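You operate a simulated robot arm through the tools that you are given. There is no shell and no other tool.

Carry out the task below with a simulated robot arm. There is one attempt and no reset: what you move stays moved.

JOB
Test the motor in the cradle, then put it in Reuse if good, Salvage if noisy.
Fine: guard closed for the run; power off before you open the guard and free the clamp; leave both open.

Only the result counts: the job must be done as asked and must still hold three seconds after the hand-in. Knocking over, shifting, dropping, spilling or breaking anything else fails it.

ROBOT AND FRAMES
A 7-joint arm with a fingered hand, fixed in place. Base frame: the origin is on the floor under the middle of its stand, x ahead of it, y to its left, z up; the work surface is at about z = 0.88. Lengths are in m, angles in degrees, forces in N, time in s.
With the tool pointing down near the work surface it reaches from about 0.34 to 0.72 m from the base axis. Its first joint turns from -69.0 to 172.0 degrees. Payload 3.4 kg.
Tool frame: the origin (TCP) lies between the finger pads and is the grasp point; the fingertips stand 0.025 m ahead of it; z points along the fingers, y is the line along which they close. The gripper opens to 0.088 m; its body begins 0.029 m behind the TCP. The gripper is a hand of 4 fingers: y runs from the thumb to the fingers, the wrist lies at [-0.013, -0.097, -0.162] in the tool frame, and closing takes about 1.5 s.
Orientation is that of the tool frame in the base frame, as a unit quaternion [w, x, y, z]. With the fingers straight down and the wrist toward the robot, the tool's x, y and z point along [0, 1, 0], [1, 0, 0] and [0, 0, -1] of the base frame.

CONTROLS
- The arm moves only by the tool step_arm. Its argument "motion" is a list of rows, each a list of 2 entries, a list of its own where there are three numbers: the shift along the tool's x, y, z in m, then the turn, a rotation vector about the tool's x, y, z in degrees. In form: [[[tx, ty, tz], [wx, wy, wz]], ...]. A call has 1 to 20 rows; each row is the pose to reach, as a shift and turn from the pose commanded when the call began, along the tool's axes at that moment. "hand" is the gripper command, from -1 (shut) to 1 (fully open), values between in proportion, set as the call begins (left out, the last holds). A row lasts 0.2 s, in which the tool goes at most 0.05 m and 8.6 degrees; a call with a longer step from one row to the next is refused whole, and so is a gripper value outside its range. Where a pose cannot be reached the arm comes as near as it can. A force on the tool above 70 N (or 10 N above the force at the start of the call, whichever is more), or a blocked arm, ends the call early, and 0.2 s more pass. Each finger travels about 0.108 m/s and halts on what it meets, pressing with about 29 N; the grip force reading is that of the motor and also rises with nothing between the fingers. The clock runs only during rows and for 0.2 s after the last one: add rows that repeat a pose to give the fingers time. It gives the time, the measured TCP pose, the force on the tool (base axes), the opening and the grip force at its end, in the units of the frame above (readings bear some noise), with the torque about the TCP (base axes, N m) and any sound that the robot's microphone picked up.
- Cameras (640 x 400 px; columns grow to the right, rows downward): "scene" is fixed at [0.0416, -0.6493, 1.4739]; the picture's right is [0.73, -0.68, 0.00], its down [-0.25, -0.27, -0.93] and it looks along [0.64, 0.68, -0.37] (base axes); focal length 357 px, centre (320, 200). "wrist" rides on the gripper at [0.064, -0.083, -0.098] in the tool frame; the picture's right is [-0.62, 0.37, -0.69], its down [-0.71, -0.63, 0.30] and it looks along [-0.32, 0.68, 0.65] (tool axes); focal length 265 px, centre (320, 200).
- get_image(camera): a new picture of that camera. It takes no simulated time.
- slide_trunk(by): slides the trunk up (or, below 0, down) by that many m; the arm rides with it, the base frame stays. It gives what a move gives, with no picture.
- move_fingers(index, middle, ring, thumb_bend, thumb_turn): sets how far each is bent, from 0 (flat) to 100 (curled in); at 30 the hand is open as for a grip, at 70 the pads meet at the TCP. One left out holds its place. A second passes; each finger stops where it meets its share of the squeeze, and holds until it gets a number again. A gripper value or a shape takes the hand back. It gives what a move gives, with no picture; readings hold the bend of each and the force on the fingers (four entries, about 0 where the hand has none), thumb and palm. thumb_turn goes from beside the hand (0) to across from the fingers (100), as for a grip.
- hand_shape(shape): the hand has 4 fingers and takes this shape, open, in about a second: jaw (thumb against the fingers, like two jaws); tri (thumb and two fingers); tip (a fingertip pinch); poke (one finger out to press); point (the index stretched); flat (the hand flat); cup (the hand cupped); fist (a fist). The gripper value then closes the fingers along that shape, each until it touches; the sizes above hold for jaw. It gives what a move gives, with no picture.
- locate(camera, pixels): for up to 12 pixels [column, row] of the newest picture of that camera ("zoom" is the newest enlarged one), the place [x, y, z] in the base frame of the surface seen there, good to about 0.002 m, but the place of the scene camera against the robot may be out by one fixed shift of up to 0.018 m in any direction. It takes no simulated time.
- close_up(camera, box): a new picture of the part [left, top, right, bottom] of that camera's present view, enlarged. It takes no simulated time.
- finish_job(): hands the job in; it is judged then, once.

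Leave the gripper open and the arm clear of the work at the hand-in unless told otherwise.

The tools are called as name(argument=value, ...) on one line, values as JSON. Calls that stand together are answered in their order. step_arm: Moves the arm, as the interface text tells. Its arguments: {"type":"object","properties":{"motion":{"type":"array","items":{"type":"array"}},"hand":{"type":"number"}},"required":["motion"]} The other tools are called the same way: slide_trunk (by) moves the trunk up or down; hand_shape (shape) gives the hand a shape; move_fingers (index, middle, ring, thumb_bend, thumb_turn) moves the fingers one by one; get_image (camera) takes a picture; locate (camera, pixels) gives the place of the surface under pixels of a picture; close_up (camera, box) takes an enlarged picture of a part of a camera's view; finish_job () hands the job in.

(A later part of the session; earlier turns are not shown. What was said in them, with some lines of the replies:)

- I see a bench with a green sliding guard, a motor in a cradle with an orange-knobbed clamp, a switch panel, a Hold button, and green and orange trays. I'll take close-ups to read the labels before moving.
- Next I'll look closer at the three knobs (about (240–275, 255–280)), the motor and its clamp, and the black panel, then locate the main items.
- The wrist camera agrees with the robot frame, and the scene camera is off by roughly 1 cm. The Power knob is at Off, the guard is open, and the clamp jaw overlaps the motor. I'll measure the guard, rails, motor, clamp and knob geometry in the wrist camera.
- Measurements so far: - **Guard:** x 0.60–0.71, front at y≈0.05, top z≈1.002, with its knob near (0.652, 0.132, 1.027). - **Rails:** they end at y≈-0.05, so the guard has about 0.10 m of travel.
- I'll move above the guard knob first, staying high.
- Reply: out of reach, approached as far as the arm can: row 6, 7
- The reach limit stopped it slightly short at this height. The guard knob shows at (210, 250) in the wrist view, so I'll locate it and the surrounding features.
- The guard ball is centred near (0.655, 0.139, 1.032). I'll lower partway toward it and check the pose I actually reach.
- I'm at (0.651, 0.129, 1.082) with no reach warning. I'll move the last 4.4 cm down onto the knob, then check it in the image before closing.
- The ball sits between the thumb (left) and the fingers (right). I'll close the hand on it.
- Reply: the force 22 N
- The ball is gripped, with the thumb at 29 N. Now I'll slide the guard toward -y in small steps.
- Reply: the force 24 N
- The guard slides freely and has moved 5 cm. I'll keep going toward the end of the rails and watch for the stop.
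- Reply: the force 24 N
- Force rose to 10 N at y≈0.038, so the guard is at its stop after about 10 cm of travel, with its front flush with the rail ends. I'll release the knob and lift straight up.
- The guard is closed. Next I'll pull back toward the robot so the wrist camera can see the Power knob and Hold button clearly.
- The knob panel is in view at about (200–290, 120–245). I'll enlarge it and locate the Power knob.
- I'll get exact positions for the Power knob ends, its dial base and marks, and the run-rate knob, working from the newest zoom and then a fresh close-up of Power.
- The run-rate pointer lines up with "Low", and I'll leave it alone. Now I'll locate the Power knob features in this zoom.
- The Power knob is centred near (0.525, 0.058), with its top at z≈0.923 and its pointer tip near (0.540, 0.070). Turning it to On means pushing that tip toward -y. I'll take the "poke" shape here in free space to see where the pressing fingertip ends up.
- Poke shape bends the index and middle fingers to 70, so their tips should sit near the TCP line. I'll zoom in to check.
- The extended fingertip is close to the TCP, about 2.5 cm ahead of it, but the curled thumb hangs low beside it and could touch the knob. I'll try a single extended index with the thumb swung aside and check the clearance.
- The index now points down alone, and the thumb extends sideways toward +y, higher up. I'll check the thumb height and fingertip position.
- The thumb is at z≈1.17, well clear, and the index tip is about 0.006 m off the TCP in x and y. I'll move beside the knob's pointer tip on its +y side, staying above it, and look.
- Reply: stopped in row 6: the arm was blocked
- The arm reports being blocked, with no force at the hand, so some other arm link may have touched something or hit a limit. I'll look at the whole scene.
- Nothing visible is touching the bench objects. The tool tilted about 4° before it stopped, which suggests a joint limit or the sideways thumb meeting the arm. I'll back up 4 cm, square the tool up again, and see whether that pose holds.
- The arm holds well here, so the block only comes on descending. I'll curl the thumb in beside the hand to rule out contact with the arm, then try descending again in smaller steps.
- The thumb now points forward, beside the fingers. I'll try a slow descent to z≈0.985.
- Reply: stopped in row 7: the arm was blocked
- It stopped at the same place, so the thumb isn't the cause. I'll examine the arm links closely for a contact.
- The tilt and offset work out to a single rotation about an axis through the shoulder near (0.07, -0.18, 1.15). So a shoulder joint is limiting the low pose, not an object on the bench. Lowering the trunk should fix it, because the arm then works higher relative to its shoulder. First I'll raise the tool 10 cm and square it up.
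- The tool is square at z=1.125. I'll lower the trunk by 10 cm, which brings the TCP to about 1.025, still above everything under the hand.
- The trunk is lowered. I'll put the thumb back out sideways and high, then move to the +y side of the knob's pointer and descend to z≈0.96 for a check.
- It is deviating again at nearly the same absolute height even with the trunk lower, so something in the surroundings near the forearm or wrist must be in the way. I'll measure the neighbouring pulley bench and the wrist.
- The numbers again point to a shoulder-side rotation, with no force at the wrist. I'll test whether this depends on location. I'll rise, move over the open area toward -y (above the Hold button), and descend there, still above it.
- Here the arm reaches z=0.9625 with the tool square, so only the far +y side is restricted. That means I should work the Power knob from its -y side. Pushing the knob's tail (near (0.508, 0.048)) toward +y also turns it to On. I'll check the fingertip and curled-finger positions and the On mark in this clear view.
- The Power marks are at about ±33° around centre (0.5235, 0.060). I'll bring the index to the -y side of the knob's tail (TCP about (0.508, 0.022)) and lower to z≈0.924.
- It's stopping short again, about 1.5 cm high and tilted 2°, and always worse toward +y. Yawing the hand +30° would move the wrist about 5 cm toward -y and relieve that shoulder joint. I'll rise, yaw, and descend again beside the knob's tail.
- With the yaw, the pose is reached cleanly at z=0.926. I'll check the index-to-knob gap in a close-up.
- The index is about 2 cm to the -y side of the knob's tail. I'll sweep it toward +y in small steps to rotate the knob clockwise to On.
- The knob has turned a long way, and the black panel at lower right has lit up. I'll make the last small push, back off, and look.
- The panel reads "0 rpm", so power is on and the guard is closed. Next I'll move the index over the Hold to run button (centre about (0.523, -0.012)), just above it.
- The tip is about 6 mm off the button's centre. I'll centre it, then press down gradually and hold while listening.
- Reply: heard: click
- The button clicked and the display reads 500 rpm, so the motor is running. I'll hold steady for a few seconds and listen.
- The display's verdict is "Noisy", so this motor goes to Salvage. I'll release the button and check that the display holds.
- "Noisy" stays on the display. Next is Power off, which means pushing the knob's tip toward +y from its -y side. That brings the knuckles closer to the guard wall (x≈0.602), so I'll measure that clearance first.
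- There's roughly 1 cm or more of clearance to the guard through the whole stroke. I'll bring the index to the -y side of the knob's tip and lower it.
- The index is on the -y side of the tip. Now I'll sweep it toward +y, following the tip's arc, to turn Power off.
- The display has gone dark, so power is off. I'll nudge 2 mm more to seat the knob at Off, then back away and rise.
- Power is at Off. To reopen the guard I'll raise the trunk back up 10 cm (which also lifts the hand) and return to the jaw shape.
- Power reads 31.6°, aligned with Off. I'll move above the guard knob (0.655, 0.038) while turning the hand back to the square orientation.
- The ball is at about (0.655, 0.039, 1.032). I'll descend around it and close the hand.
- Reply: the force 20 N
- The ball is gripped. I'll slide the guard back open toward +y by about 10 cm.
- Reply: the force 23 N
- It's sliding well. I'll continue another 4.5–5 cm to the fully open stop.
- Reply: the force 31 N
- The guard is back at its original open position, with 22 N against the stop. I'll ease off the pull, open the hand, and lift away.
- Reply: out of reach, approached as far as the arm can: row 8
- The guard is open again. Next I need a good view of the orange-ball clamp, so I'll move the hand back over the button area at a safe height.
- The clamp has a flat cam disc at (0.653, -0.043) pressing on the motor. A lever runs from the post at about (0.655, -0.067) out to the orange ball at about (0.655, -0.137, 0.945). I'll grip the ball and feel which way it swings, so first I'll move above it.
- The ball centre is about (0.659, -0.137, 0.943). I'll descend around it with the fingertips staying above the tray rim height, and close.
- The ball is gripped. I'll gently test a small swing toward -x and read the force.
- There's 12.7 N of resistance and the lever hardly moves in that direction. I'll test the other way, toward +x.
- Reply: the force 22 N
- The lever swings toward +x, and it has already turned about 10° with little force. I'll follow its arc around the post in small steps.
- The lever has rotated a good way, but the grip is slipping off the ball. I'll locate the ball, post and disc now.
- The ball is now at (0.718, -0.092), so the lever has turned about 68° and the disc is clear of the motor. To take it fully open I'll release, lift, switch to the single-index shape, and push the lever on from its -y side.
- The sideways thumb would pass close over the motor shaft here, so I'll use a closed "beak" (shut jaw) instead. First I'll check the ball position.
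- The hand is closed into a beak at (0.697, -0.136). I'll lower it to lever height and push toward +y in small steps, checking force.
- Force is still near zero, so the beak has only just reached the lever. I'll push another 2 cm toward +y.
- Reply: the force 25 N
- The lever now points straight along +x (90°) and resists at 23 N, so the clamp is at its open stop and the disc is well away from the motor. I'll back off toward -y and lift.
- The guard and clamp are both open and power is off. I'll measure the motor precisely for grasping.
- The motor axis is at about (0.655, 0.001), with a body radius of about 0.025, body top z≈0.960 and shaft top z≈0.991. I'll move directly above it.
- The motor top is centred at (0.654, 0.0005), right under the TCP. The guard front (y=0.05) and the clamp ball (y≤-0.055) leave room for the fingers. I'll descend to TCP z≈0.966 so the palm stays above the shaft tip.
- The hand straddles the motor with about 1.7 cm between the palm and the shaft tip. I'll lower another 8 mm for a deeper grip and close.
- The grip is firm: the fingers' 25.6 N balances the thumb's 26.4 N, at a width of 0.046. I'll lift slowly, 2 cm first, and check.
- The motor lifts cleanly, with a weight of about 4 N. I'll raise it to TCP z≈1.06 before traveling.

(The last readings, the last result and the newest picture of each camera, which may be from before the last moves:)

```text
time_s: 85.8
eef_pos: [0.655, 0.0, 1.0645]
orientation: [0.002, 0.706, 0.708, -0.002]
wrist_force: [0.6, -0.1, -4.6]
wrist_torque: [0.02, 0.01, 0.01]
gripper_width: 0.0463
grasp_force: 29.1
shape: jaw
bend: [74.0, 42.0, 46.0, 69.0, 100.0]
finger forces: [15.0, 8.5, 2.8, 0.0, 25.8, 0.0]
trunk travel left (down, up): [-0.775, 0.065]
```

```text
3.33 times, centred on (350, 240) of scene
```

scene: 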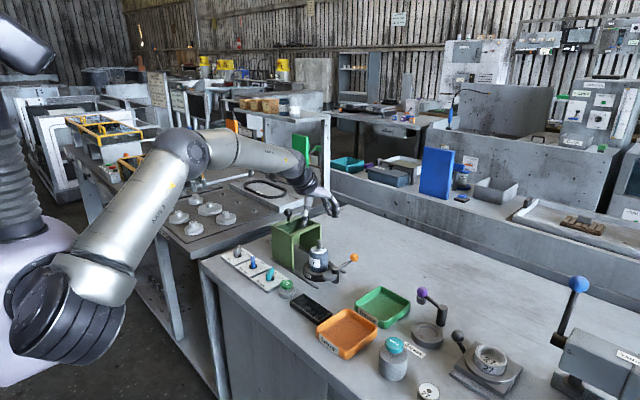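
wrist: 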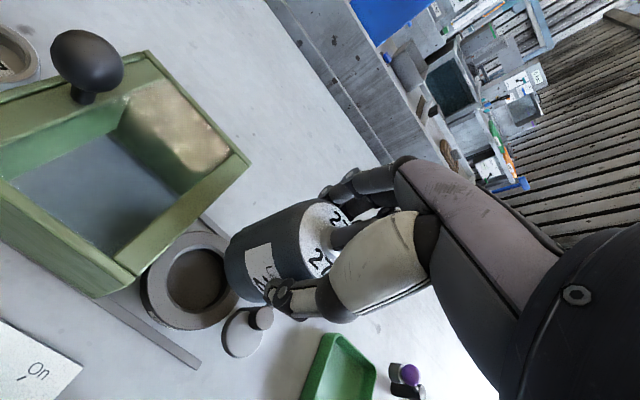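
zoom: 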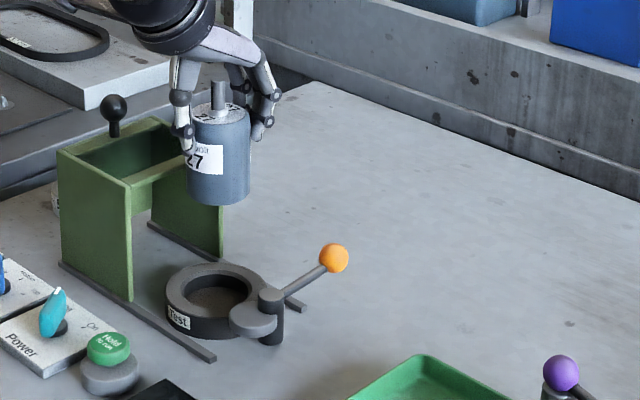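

The cradle is empty and the motor hangs straight. I'll carry it to above the Salvage tray centre, at about (0.521, -0.224).

step_arm(motion=[[[-0.015, -0.009, 0], [0, 0, 0]], [[-0.04, -0.024, 0], [0, 0, 0]], [[-0.07, -0.042, 0], [0, 0, 0]], [[-0.1, -0.06, 0], [0, 0, 0]], [[-0.13, -0.078, 0], [0, 0, 0]], [[-0.16, -0.096, 0], [0, 0, 0]], [[-0.19, -0.114, 0], [0, 0, 0]], [[-0.212, -0.127, 0], [0, 0, 0]], [[-0.224, -0.134, 0], [0, 0, 0]], [[-0.224, -0.134, 0], [0, 0, 0]]])

get_image(camera="wrist")

get_image(camera="scene")

```text
time_s: 88.0
eef_pos: [0.5233, -0.2224, 1.0658]
orientation: [0.002, 0.706, 0.708, -0.001]
wrist_force: [0.5, 0.6, -5.3]
wrist_torque: [0.02, 0.01, -0.05]
gripper_width: 0.0458
grasp_force: 29.0
shape: jaw
bend: [74.0, 42.0, 46.0, 69.0, 100.0]
finger forces: [15.1, 8.4, 2.7, 0.0, 25.6, 0.0]
trunk travel left (down, up): [-0.775, 0.065]
```

```text
taken
```

wrist: 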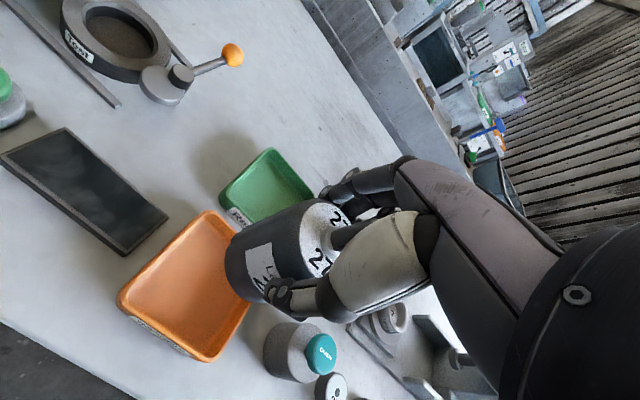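

```text
taken
```

scene: 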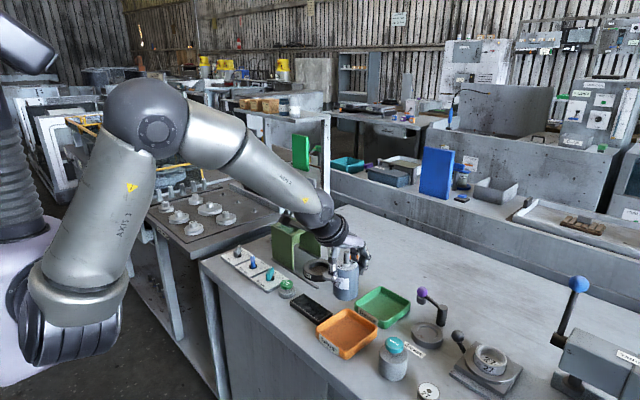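

I'll confirm the Salvage tray corners in the wrist view to centre the drop.

locate(camera="wrist", pixels=[[207, 214], [120, 297], [200, 359], [243, 305], [185, 285], [205, 225], [132, 297], [200, 345], [225, 240], [160, 330]])

close_up(camera="scene", box=[300, 240, 420, 370])

```text
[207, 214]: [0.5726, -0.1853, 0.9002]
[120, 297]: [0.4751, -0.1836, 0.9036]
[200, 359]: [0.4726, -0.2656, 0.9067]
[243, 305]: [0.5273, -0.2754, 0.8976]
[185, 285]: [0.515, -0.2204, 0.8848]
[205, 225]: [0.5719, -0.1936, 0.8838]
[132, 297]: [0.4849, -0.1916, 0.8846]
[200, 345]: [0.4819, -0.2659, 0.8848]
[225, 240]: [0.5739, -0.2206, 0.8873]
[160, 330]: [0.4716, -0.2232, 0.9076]
```

```text
3.08 times, centred on (360, 305) of scene
```

zoom: 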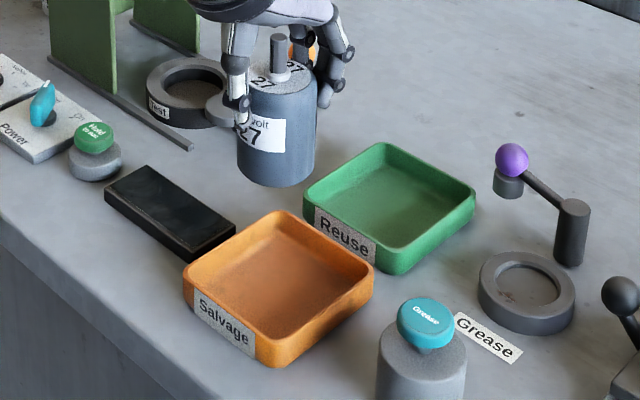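

The tray is centred at about (0.526, -0.230) with its floor at z≈0.885. I'll centre over it and lower to about 2 cm above the floor.

step_arm(motion=[[[-0.007, 0.002, 0.0], [0, 0, 0]], [[-0.007, 0.002, 0.025], [0, 0, 0]], [[-0.007, 0.002, 0.05], [0, 0, 0]], [[-0.007, 0.002, 0.075], [0, 0, 0]], [[-0.007, 0.002, 0.09], [0, 0, 0]], [[-0.007, 0.002, 0.09], [0, 0, 0]]])

close_up(camera="scene", box=[290, 260, 410, 370])

```text
time_s: 89.4
eef_pos: [0.526, -0.231, 0.9751]
orientation: [0.002, 0.706, 0.708, -0.002]
wrist_force: [0.5, 0.3, -4.4]
wrist_torque: [0.01, 0.02, 0.0]
gripper_width: 0.0461
grasp_force: 29.8
shape: jaw
bend: [74.0, 42.0, 46.0, 69.0, 100.0]
finger forces: [15.0, 8.5, 2.8, 0.0, 25.7, 0.1]
trunk travel left (down, up): [-0.775, 0.065]
```

```text
3.64 times, centred on (350, 315) of scene
```

zoom: 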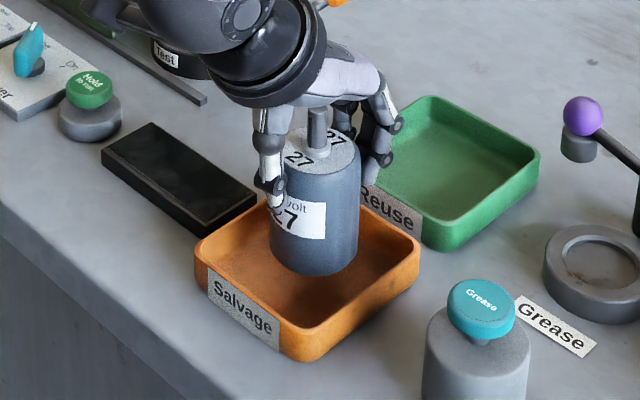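

The motor is centred over Salvage, just above the floor. I'll lower in 3 mm steps until it touches down.

step_arm(motion=[[[0, 0, 0.004], [0, 0, 0]], [[0, 0, 0.008], [0, 0, 0]], [[0, 0, 0.012], [0, 0, 0]], [[0, 0, 0.015], [0, 0, 0]], [[0, 0, 0.018], [0, 0, 0]], [[0, 0, 0.018], [0, 0, 0]]])

close_up(camera="scene", box=[290, 260, 410, 370])

```text
time_s: 90.8
eef_pos: [0.5241, -0.2305, 0.958]
orientation: [0.002, 0.706, 0.708, -0.001]
wrist_force: [-0.1, 0.5, -4.4]
wrist_torque: [0.06, 0.0, -0.01]
gripper_width: 0.046
grasp_force: 28.4
shape: jaw
bend: [74.0, 42.0, 46.0, 69.0, 100.0]
finger forces: [15.1, 8.5, 2.7, 0.0, 25.7, 0.1]
trunk travel left (down, up): [-0.775, 0.065]
```

```text
3.64 times, centred on (350, 315) of scene
```

zoom: 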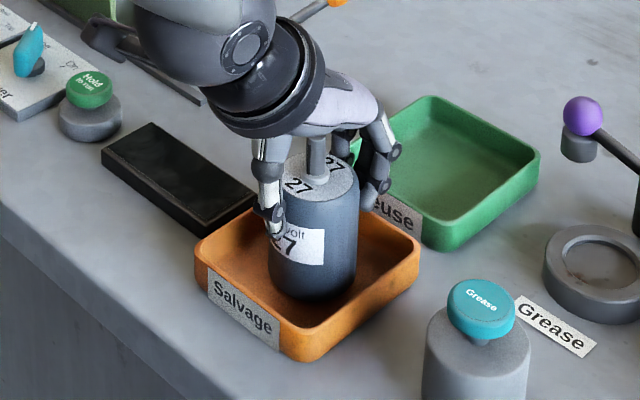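

The tool still carries the full weight (-4.4 N), so it hasn't touched yet. I'll lower a little more in 2 mm steps.

step_arm(motion=[[[0, 0, 0.002], [0, 0, 0]], [[0, 0, 0.004], [0, 0, 0]], [[0, 0, 0.005], [0, 0, 0]], [[0, 0, 0.005], [0, 0, 0]]])

```text
time_s: 91.8
eef_pos: [0.5238, -0.2318, 0.9533]
orientation: [0.003, 0.706, 0.708, -0.001]
wrist_force: [1.0, 0.3, -3.1]
wrist_torque: [0.0, 0.0, -0.01]
gripper_width: 0.0463
grasp_force: 29.3
shape: jaw
bend: [74.0, 42.0, 46.0, 69.0, 100.0]
finger forces: [15.1, 8.5, 2.8, 0.0, 25.7, 0.1]
trunk travel left (down, up): [-0.775, 0.065]
```

step_arm(motion=[[[0, 0, 0.001], [0, 0, 0]], [[0, 0, 0.002], [0, 0, 0]], [[0, 0, 0.003], [0, 0, 0]], [[0, 0, 0.003], [0, 0, 0]]])

close_up(camera="scene", box=[290, 260, 410, 370])

```text
time_s: 92.8
eef_pos: [0.5237, -0.231, 0.9521]
orientation: [0.005, 0.705, 0.709, 0.0]
wrist_force: [4.0, -4.3, 17.7]
wrist_torque: [-0.12, -0.13, -0.04]
gripper_width: 0.0465
grasp_force: 29.1
shape: jaw
bend: [74.0, 42.0, 46.0, 71.0, 100.0]
finger forces: [17.3, 10.4, 4.3, 0.1, 26.8, 0.0]
trunk travel left (down, up): [-0.775, 0.065]
```

```text
3.64 times, centred on (350, 315) of scene
```

zoom: 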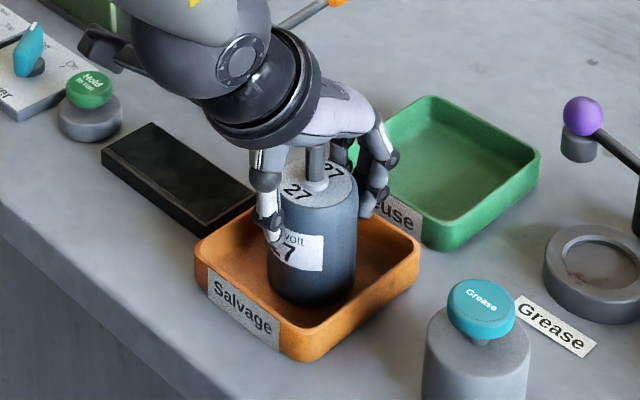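

The motor is seated, with an upward force of 17.7 N. I'll ease up 2 mm to take off the push, then open the hand.

step_arm(motion=[[[0, 0, -0.0015], [0, 0, 0]], [[0, 0, -0.002], [0, 0, 0]]])

step_arm(motion=[[[0, 0, 0], [0, 0, 0]], [[0, 0, 0], [0, 0, 0]], [[0, 0, 0], [0, 0, 0]], [[0, 0, 0], [0, 0, 0]], [[0, 0, 0], [0, 0, 0]], [[0, 0, 0], [0, 0, 0]], [[0, 0, 0], [0, 0, 0]]], hand=1)

close_up(camera="scene", box=[290, 260, 410, 370])

```text
time_s: 93.4
eef_pos: [0.5227, -0.2301, 0.9519]
orientation: [0.003, 0.706, 0.709, -0.001]
wrist_force: [4.8, -2.1, 13.2]
wrist_torque: [-0.09, -0.25, -0.01]
gripper_width: 0.0465
grasp_force: 29.2
shape: jaw
bend: [74.0, 42.0, 46.0, 71.0, 100.0]
finger forces: [17.6, 10.6, 4.7, 0.0, 26.0, 0.1]
trunk travel left (down, up): [-0.775, 0.065]
```

```text
time_s: 95.0
eef_pos: [0.5232, -0.2319, 0.9517]
orientation: [0.002, 0.706, 0.708, -0.001]
wrist_force: [-0.7, -0.1, 0.3]
wrist_torque: [-0.02, -0.03, 0.01]
gripper_width: 0.0874
grasp_force: 0.0
shape: jaw
bend: [30.0, 30.0, 30.0, 30.0, 98.0]
finger forces: [0.0, 0.0, 0.1, 0.0, 0.0, 0.1]
trunk travel left (down, up): [-0.775, 0.065]
```

```text
3.64 times, centred on (350, 315) of scene
```

zoom: 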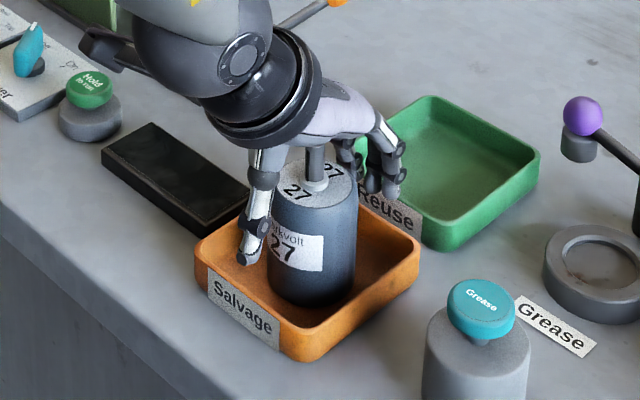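

The motor stands upright in Salvage and the fingers are clear of it. I'll lift straight up and then retreat to a clear spot.

step_arm(motion=[[[0, 0, -0.02], [0, 0, 0]], [[0, 0, -0.05], [0, 0, 0]], [[0, 0, -0.09], [0, 0, 0]], [[0, 0, -0.13], [0, 0, 0]], [[0, 0, -0.17], [0, 0, 0]], [[0.02, -0.03, -0.2], [0, 0, 0]], [[0.04, -0.06, -0.22], [0, 0, 0]], [[0.04, -0.06, -0.22], [0, 0, 0]]])

get_image(camera="scene")

get_image(camera="wrist")

close_up(camera="scene", box=[215, 200, 415, 370])

```text
time_s: 96.6
eef_pos: [0.4747, -0.2199, 1.1425]
orientation: [-0.08, 0.714, 0.694, 0.057]
wrist_force: [1.0, 0.1, -0.3]
wrist_torque: [0.01, -0.02, 0.0]
gripper_width: 0.0876
grasp_force: 0.0
shape: jaw
bend: [30.0, 30.0, 30.0, 30.0, 98.0]
finger forces: [0.0, 0.0, 0.0, 0.0, 0.1, 0.1]
out of reach, approached as far as the arm can: row 7, 8
trunk travel left (down, up): [-0.775, 0.065]
stopped in row 8: the arm was blocked; the commanded pose is now the measured one
```

```text
taken
```

scene: 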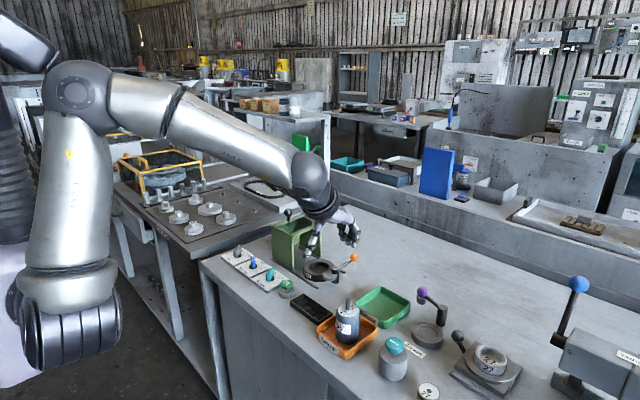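

```text
taken
```

wrist: 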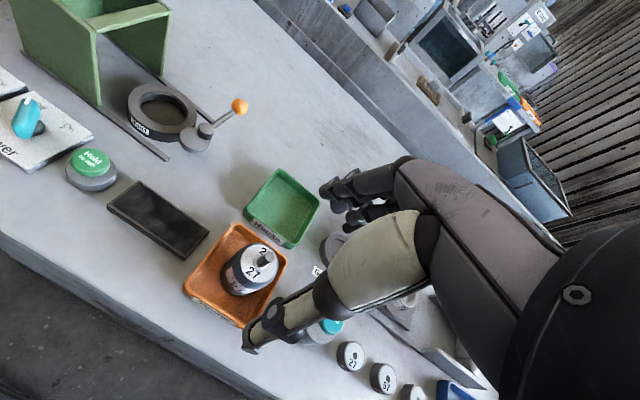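

```text
2.35 times, centred on (315, 285) of scene
```

zoom: 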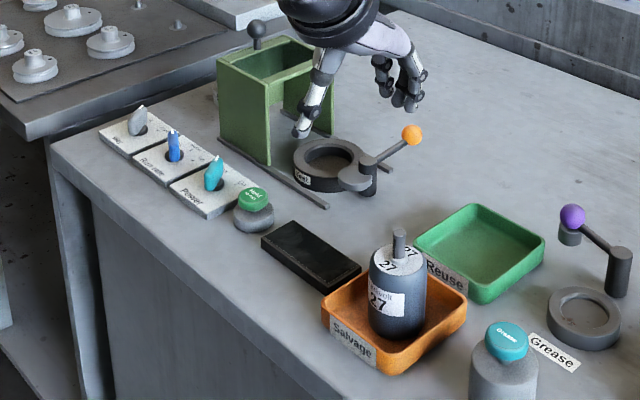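

The motor is upright in Salvage, the guard and clamp are open, and Power is Off with the display dark. The retreat ran into an arm limit, so I'll move the hand to a relaxed, squared pose near the start position, clear of everything.

step_arm(motion=[[[0.02, 0.015, 0.0], [-0.5, -3.5, -0.5]], [[0.04, 0.03, 0.0], [-1.2, -7, -1.0]], [[0.07, 0.045, -0.01], [-1.9, -11, -1.6]], [[0.1, 0.06, -0.02], [-1.9, -11, -1.6]], [[0.1, 0.06, -0.02], [-1.9, -11, -1.6]]])

get_image(camera="scene")

close_up(camera="scene", box=[215, 200, 415, 370])

close_up(camera="scene", box=[215, 235, 305, 300])

```text
time_s: 97.8
eef_pos: [0.5384, -0.125, 1.1814]
orientation: [0.003, 0.707, 0.708, 0.0]
wrist_force: [0.2, 0.0, -0.3]
wrist_torque: [0.02, -0.01, 0.02]
gripper_width: 0.0878
grasp_force: 0.0
shape: jaw
bend: [30.0, 30.0, 30.0, 30.0, 98.0]
finger forces: [0.0, 0.0, 0.0, 0.0, 0.1, 0.0]
trunk travel left (down, up): [-0.775, 0.065]
```

```text
taken
```

scene: 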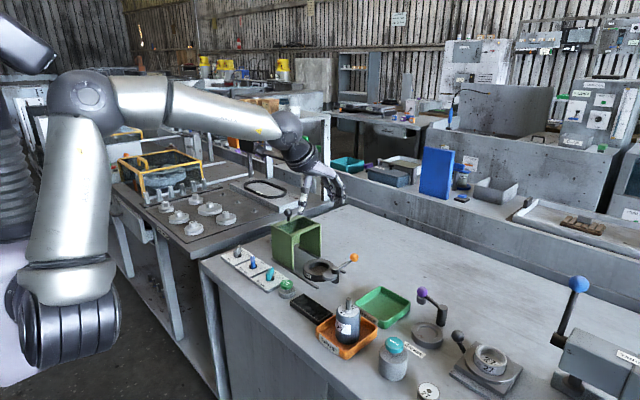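

```text
2.35 times, centred on (315, 285) of scene
```

zoom: 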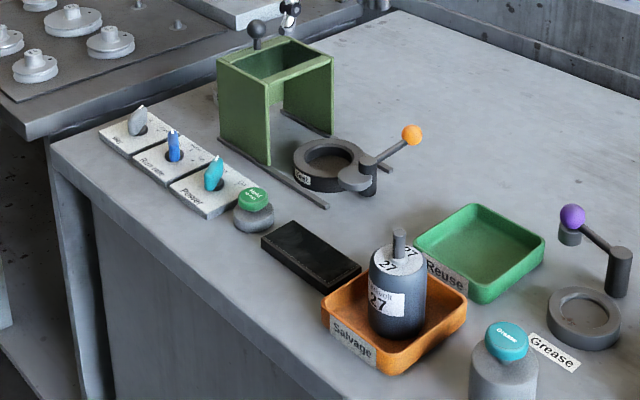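

```text
6.15 times, centred on (260, 268) of scene
```

zoom: 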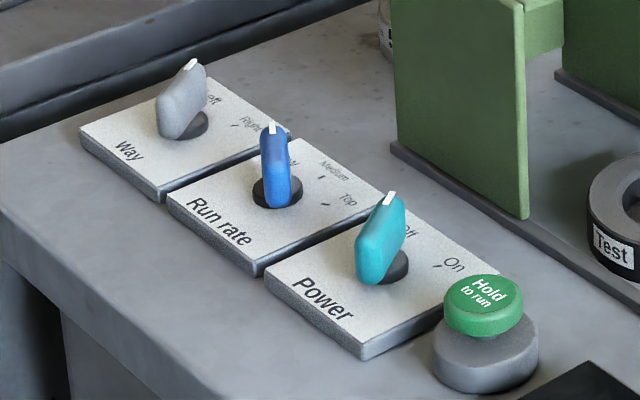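

The final state matches the job:
- Power is Off, and the Way and Run rate knobs look unchanged.
- The guard and clamp are both open.
- The noisy motor is standing in Salvage.
- The gripper is open and the arm is clear.

I'm handing it in.

finish_job()

```text
The job is handed in.
```

The motor tested noisy, so it is now standing upright in the Salvage tray. I've handed the job in but haven't seen a result.

- **Test:** I ran it with the guard closed, at the Low rate it was already set to. The display showed 500 rpm, then "Noisy". I went by that display; the microphone picked up only the button click.
- **Order:** I turned Power off before opening the guard and freeing the clamp.
- **Left as asked:** the guard and clamp are both open, Power is at Off, and the gripper is open with the arm clear.

The arm hit its own limits a few times, which stopped some moves early. Nothing else looked moved in the final pictures.
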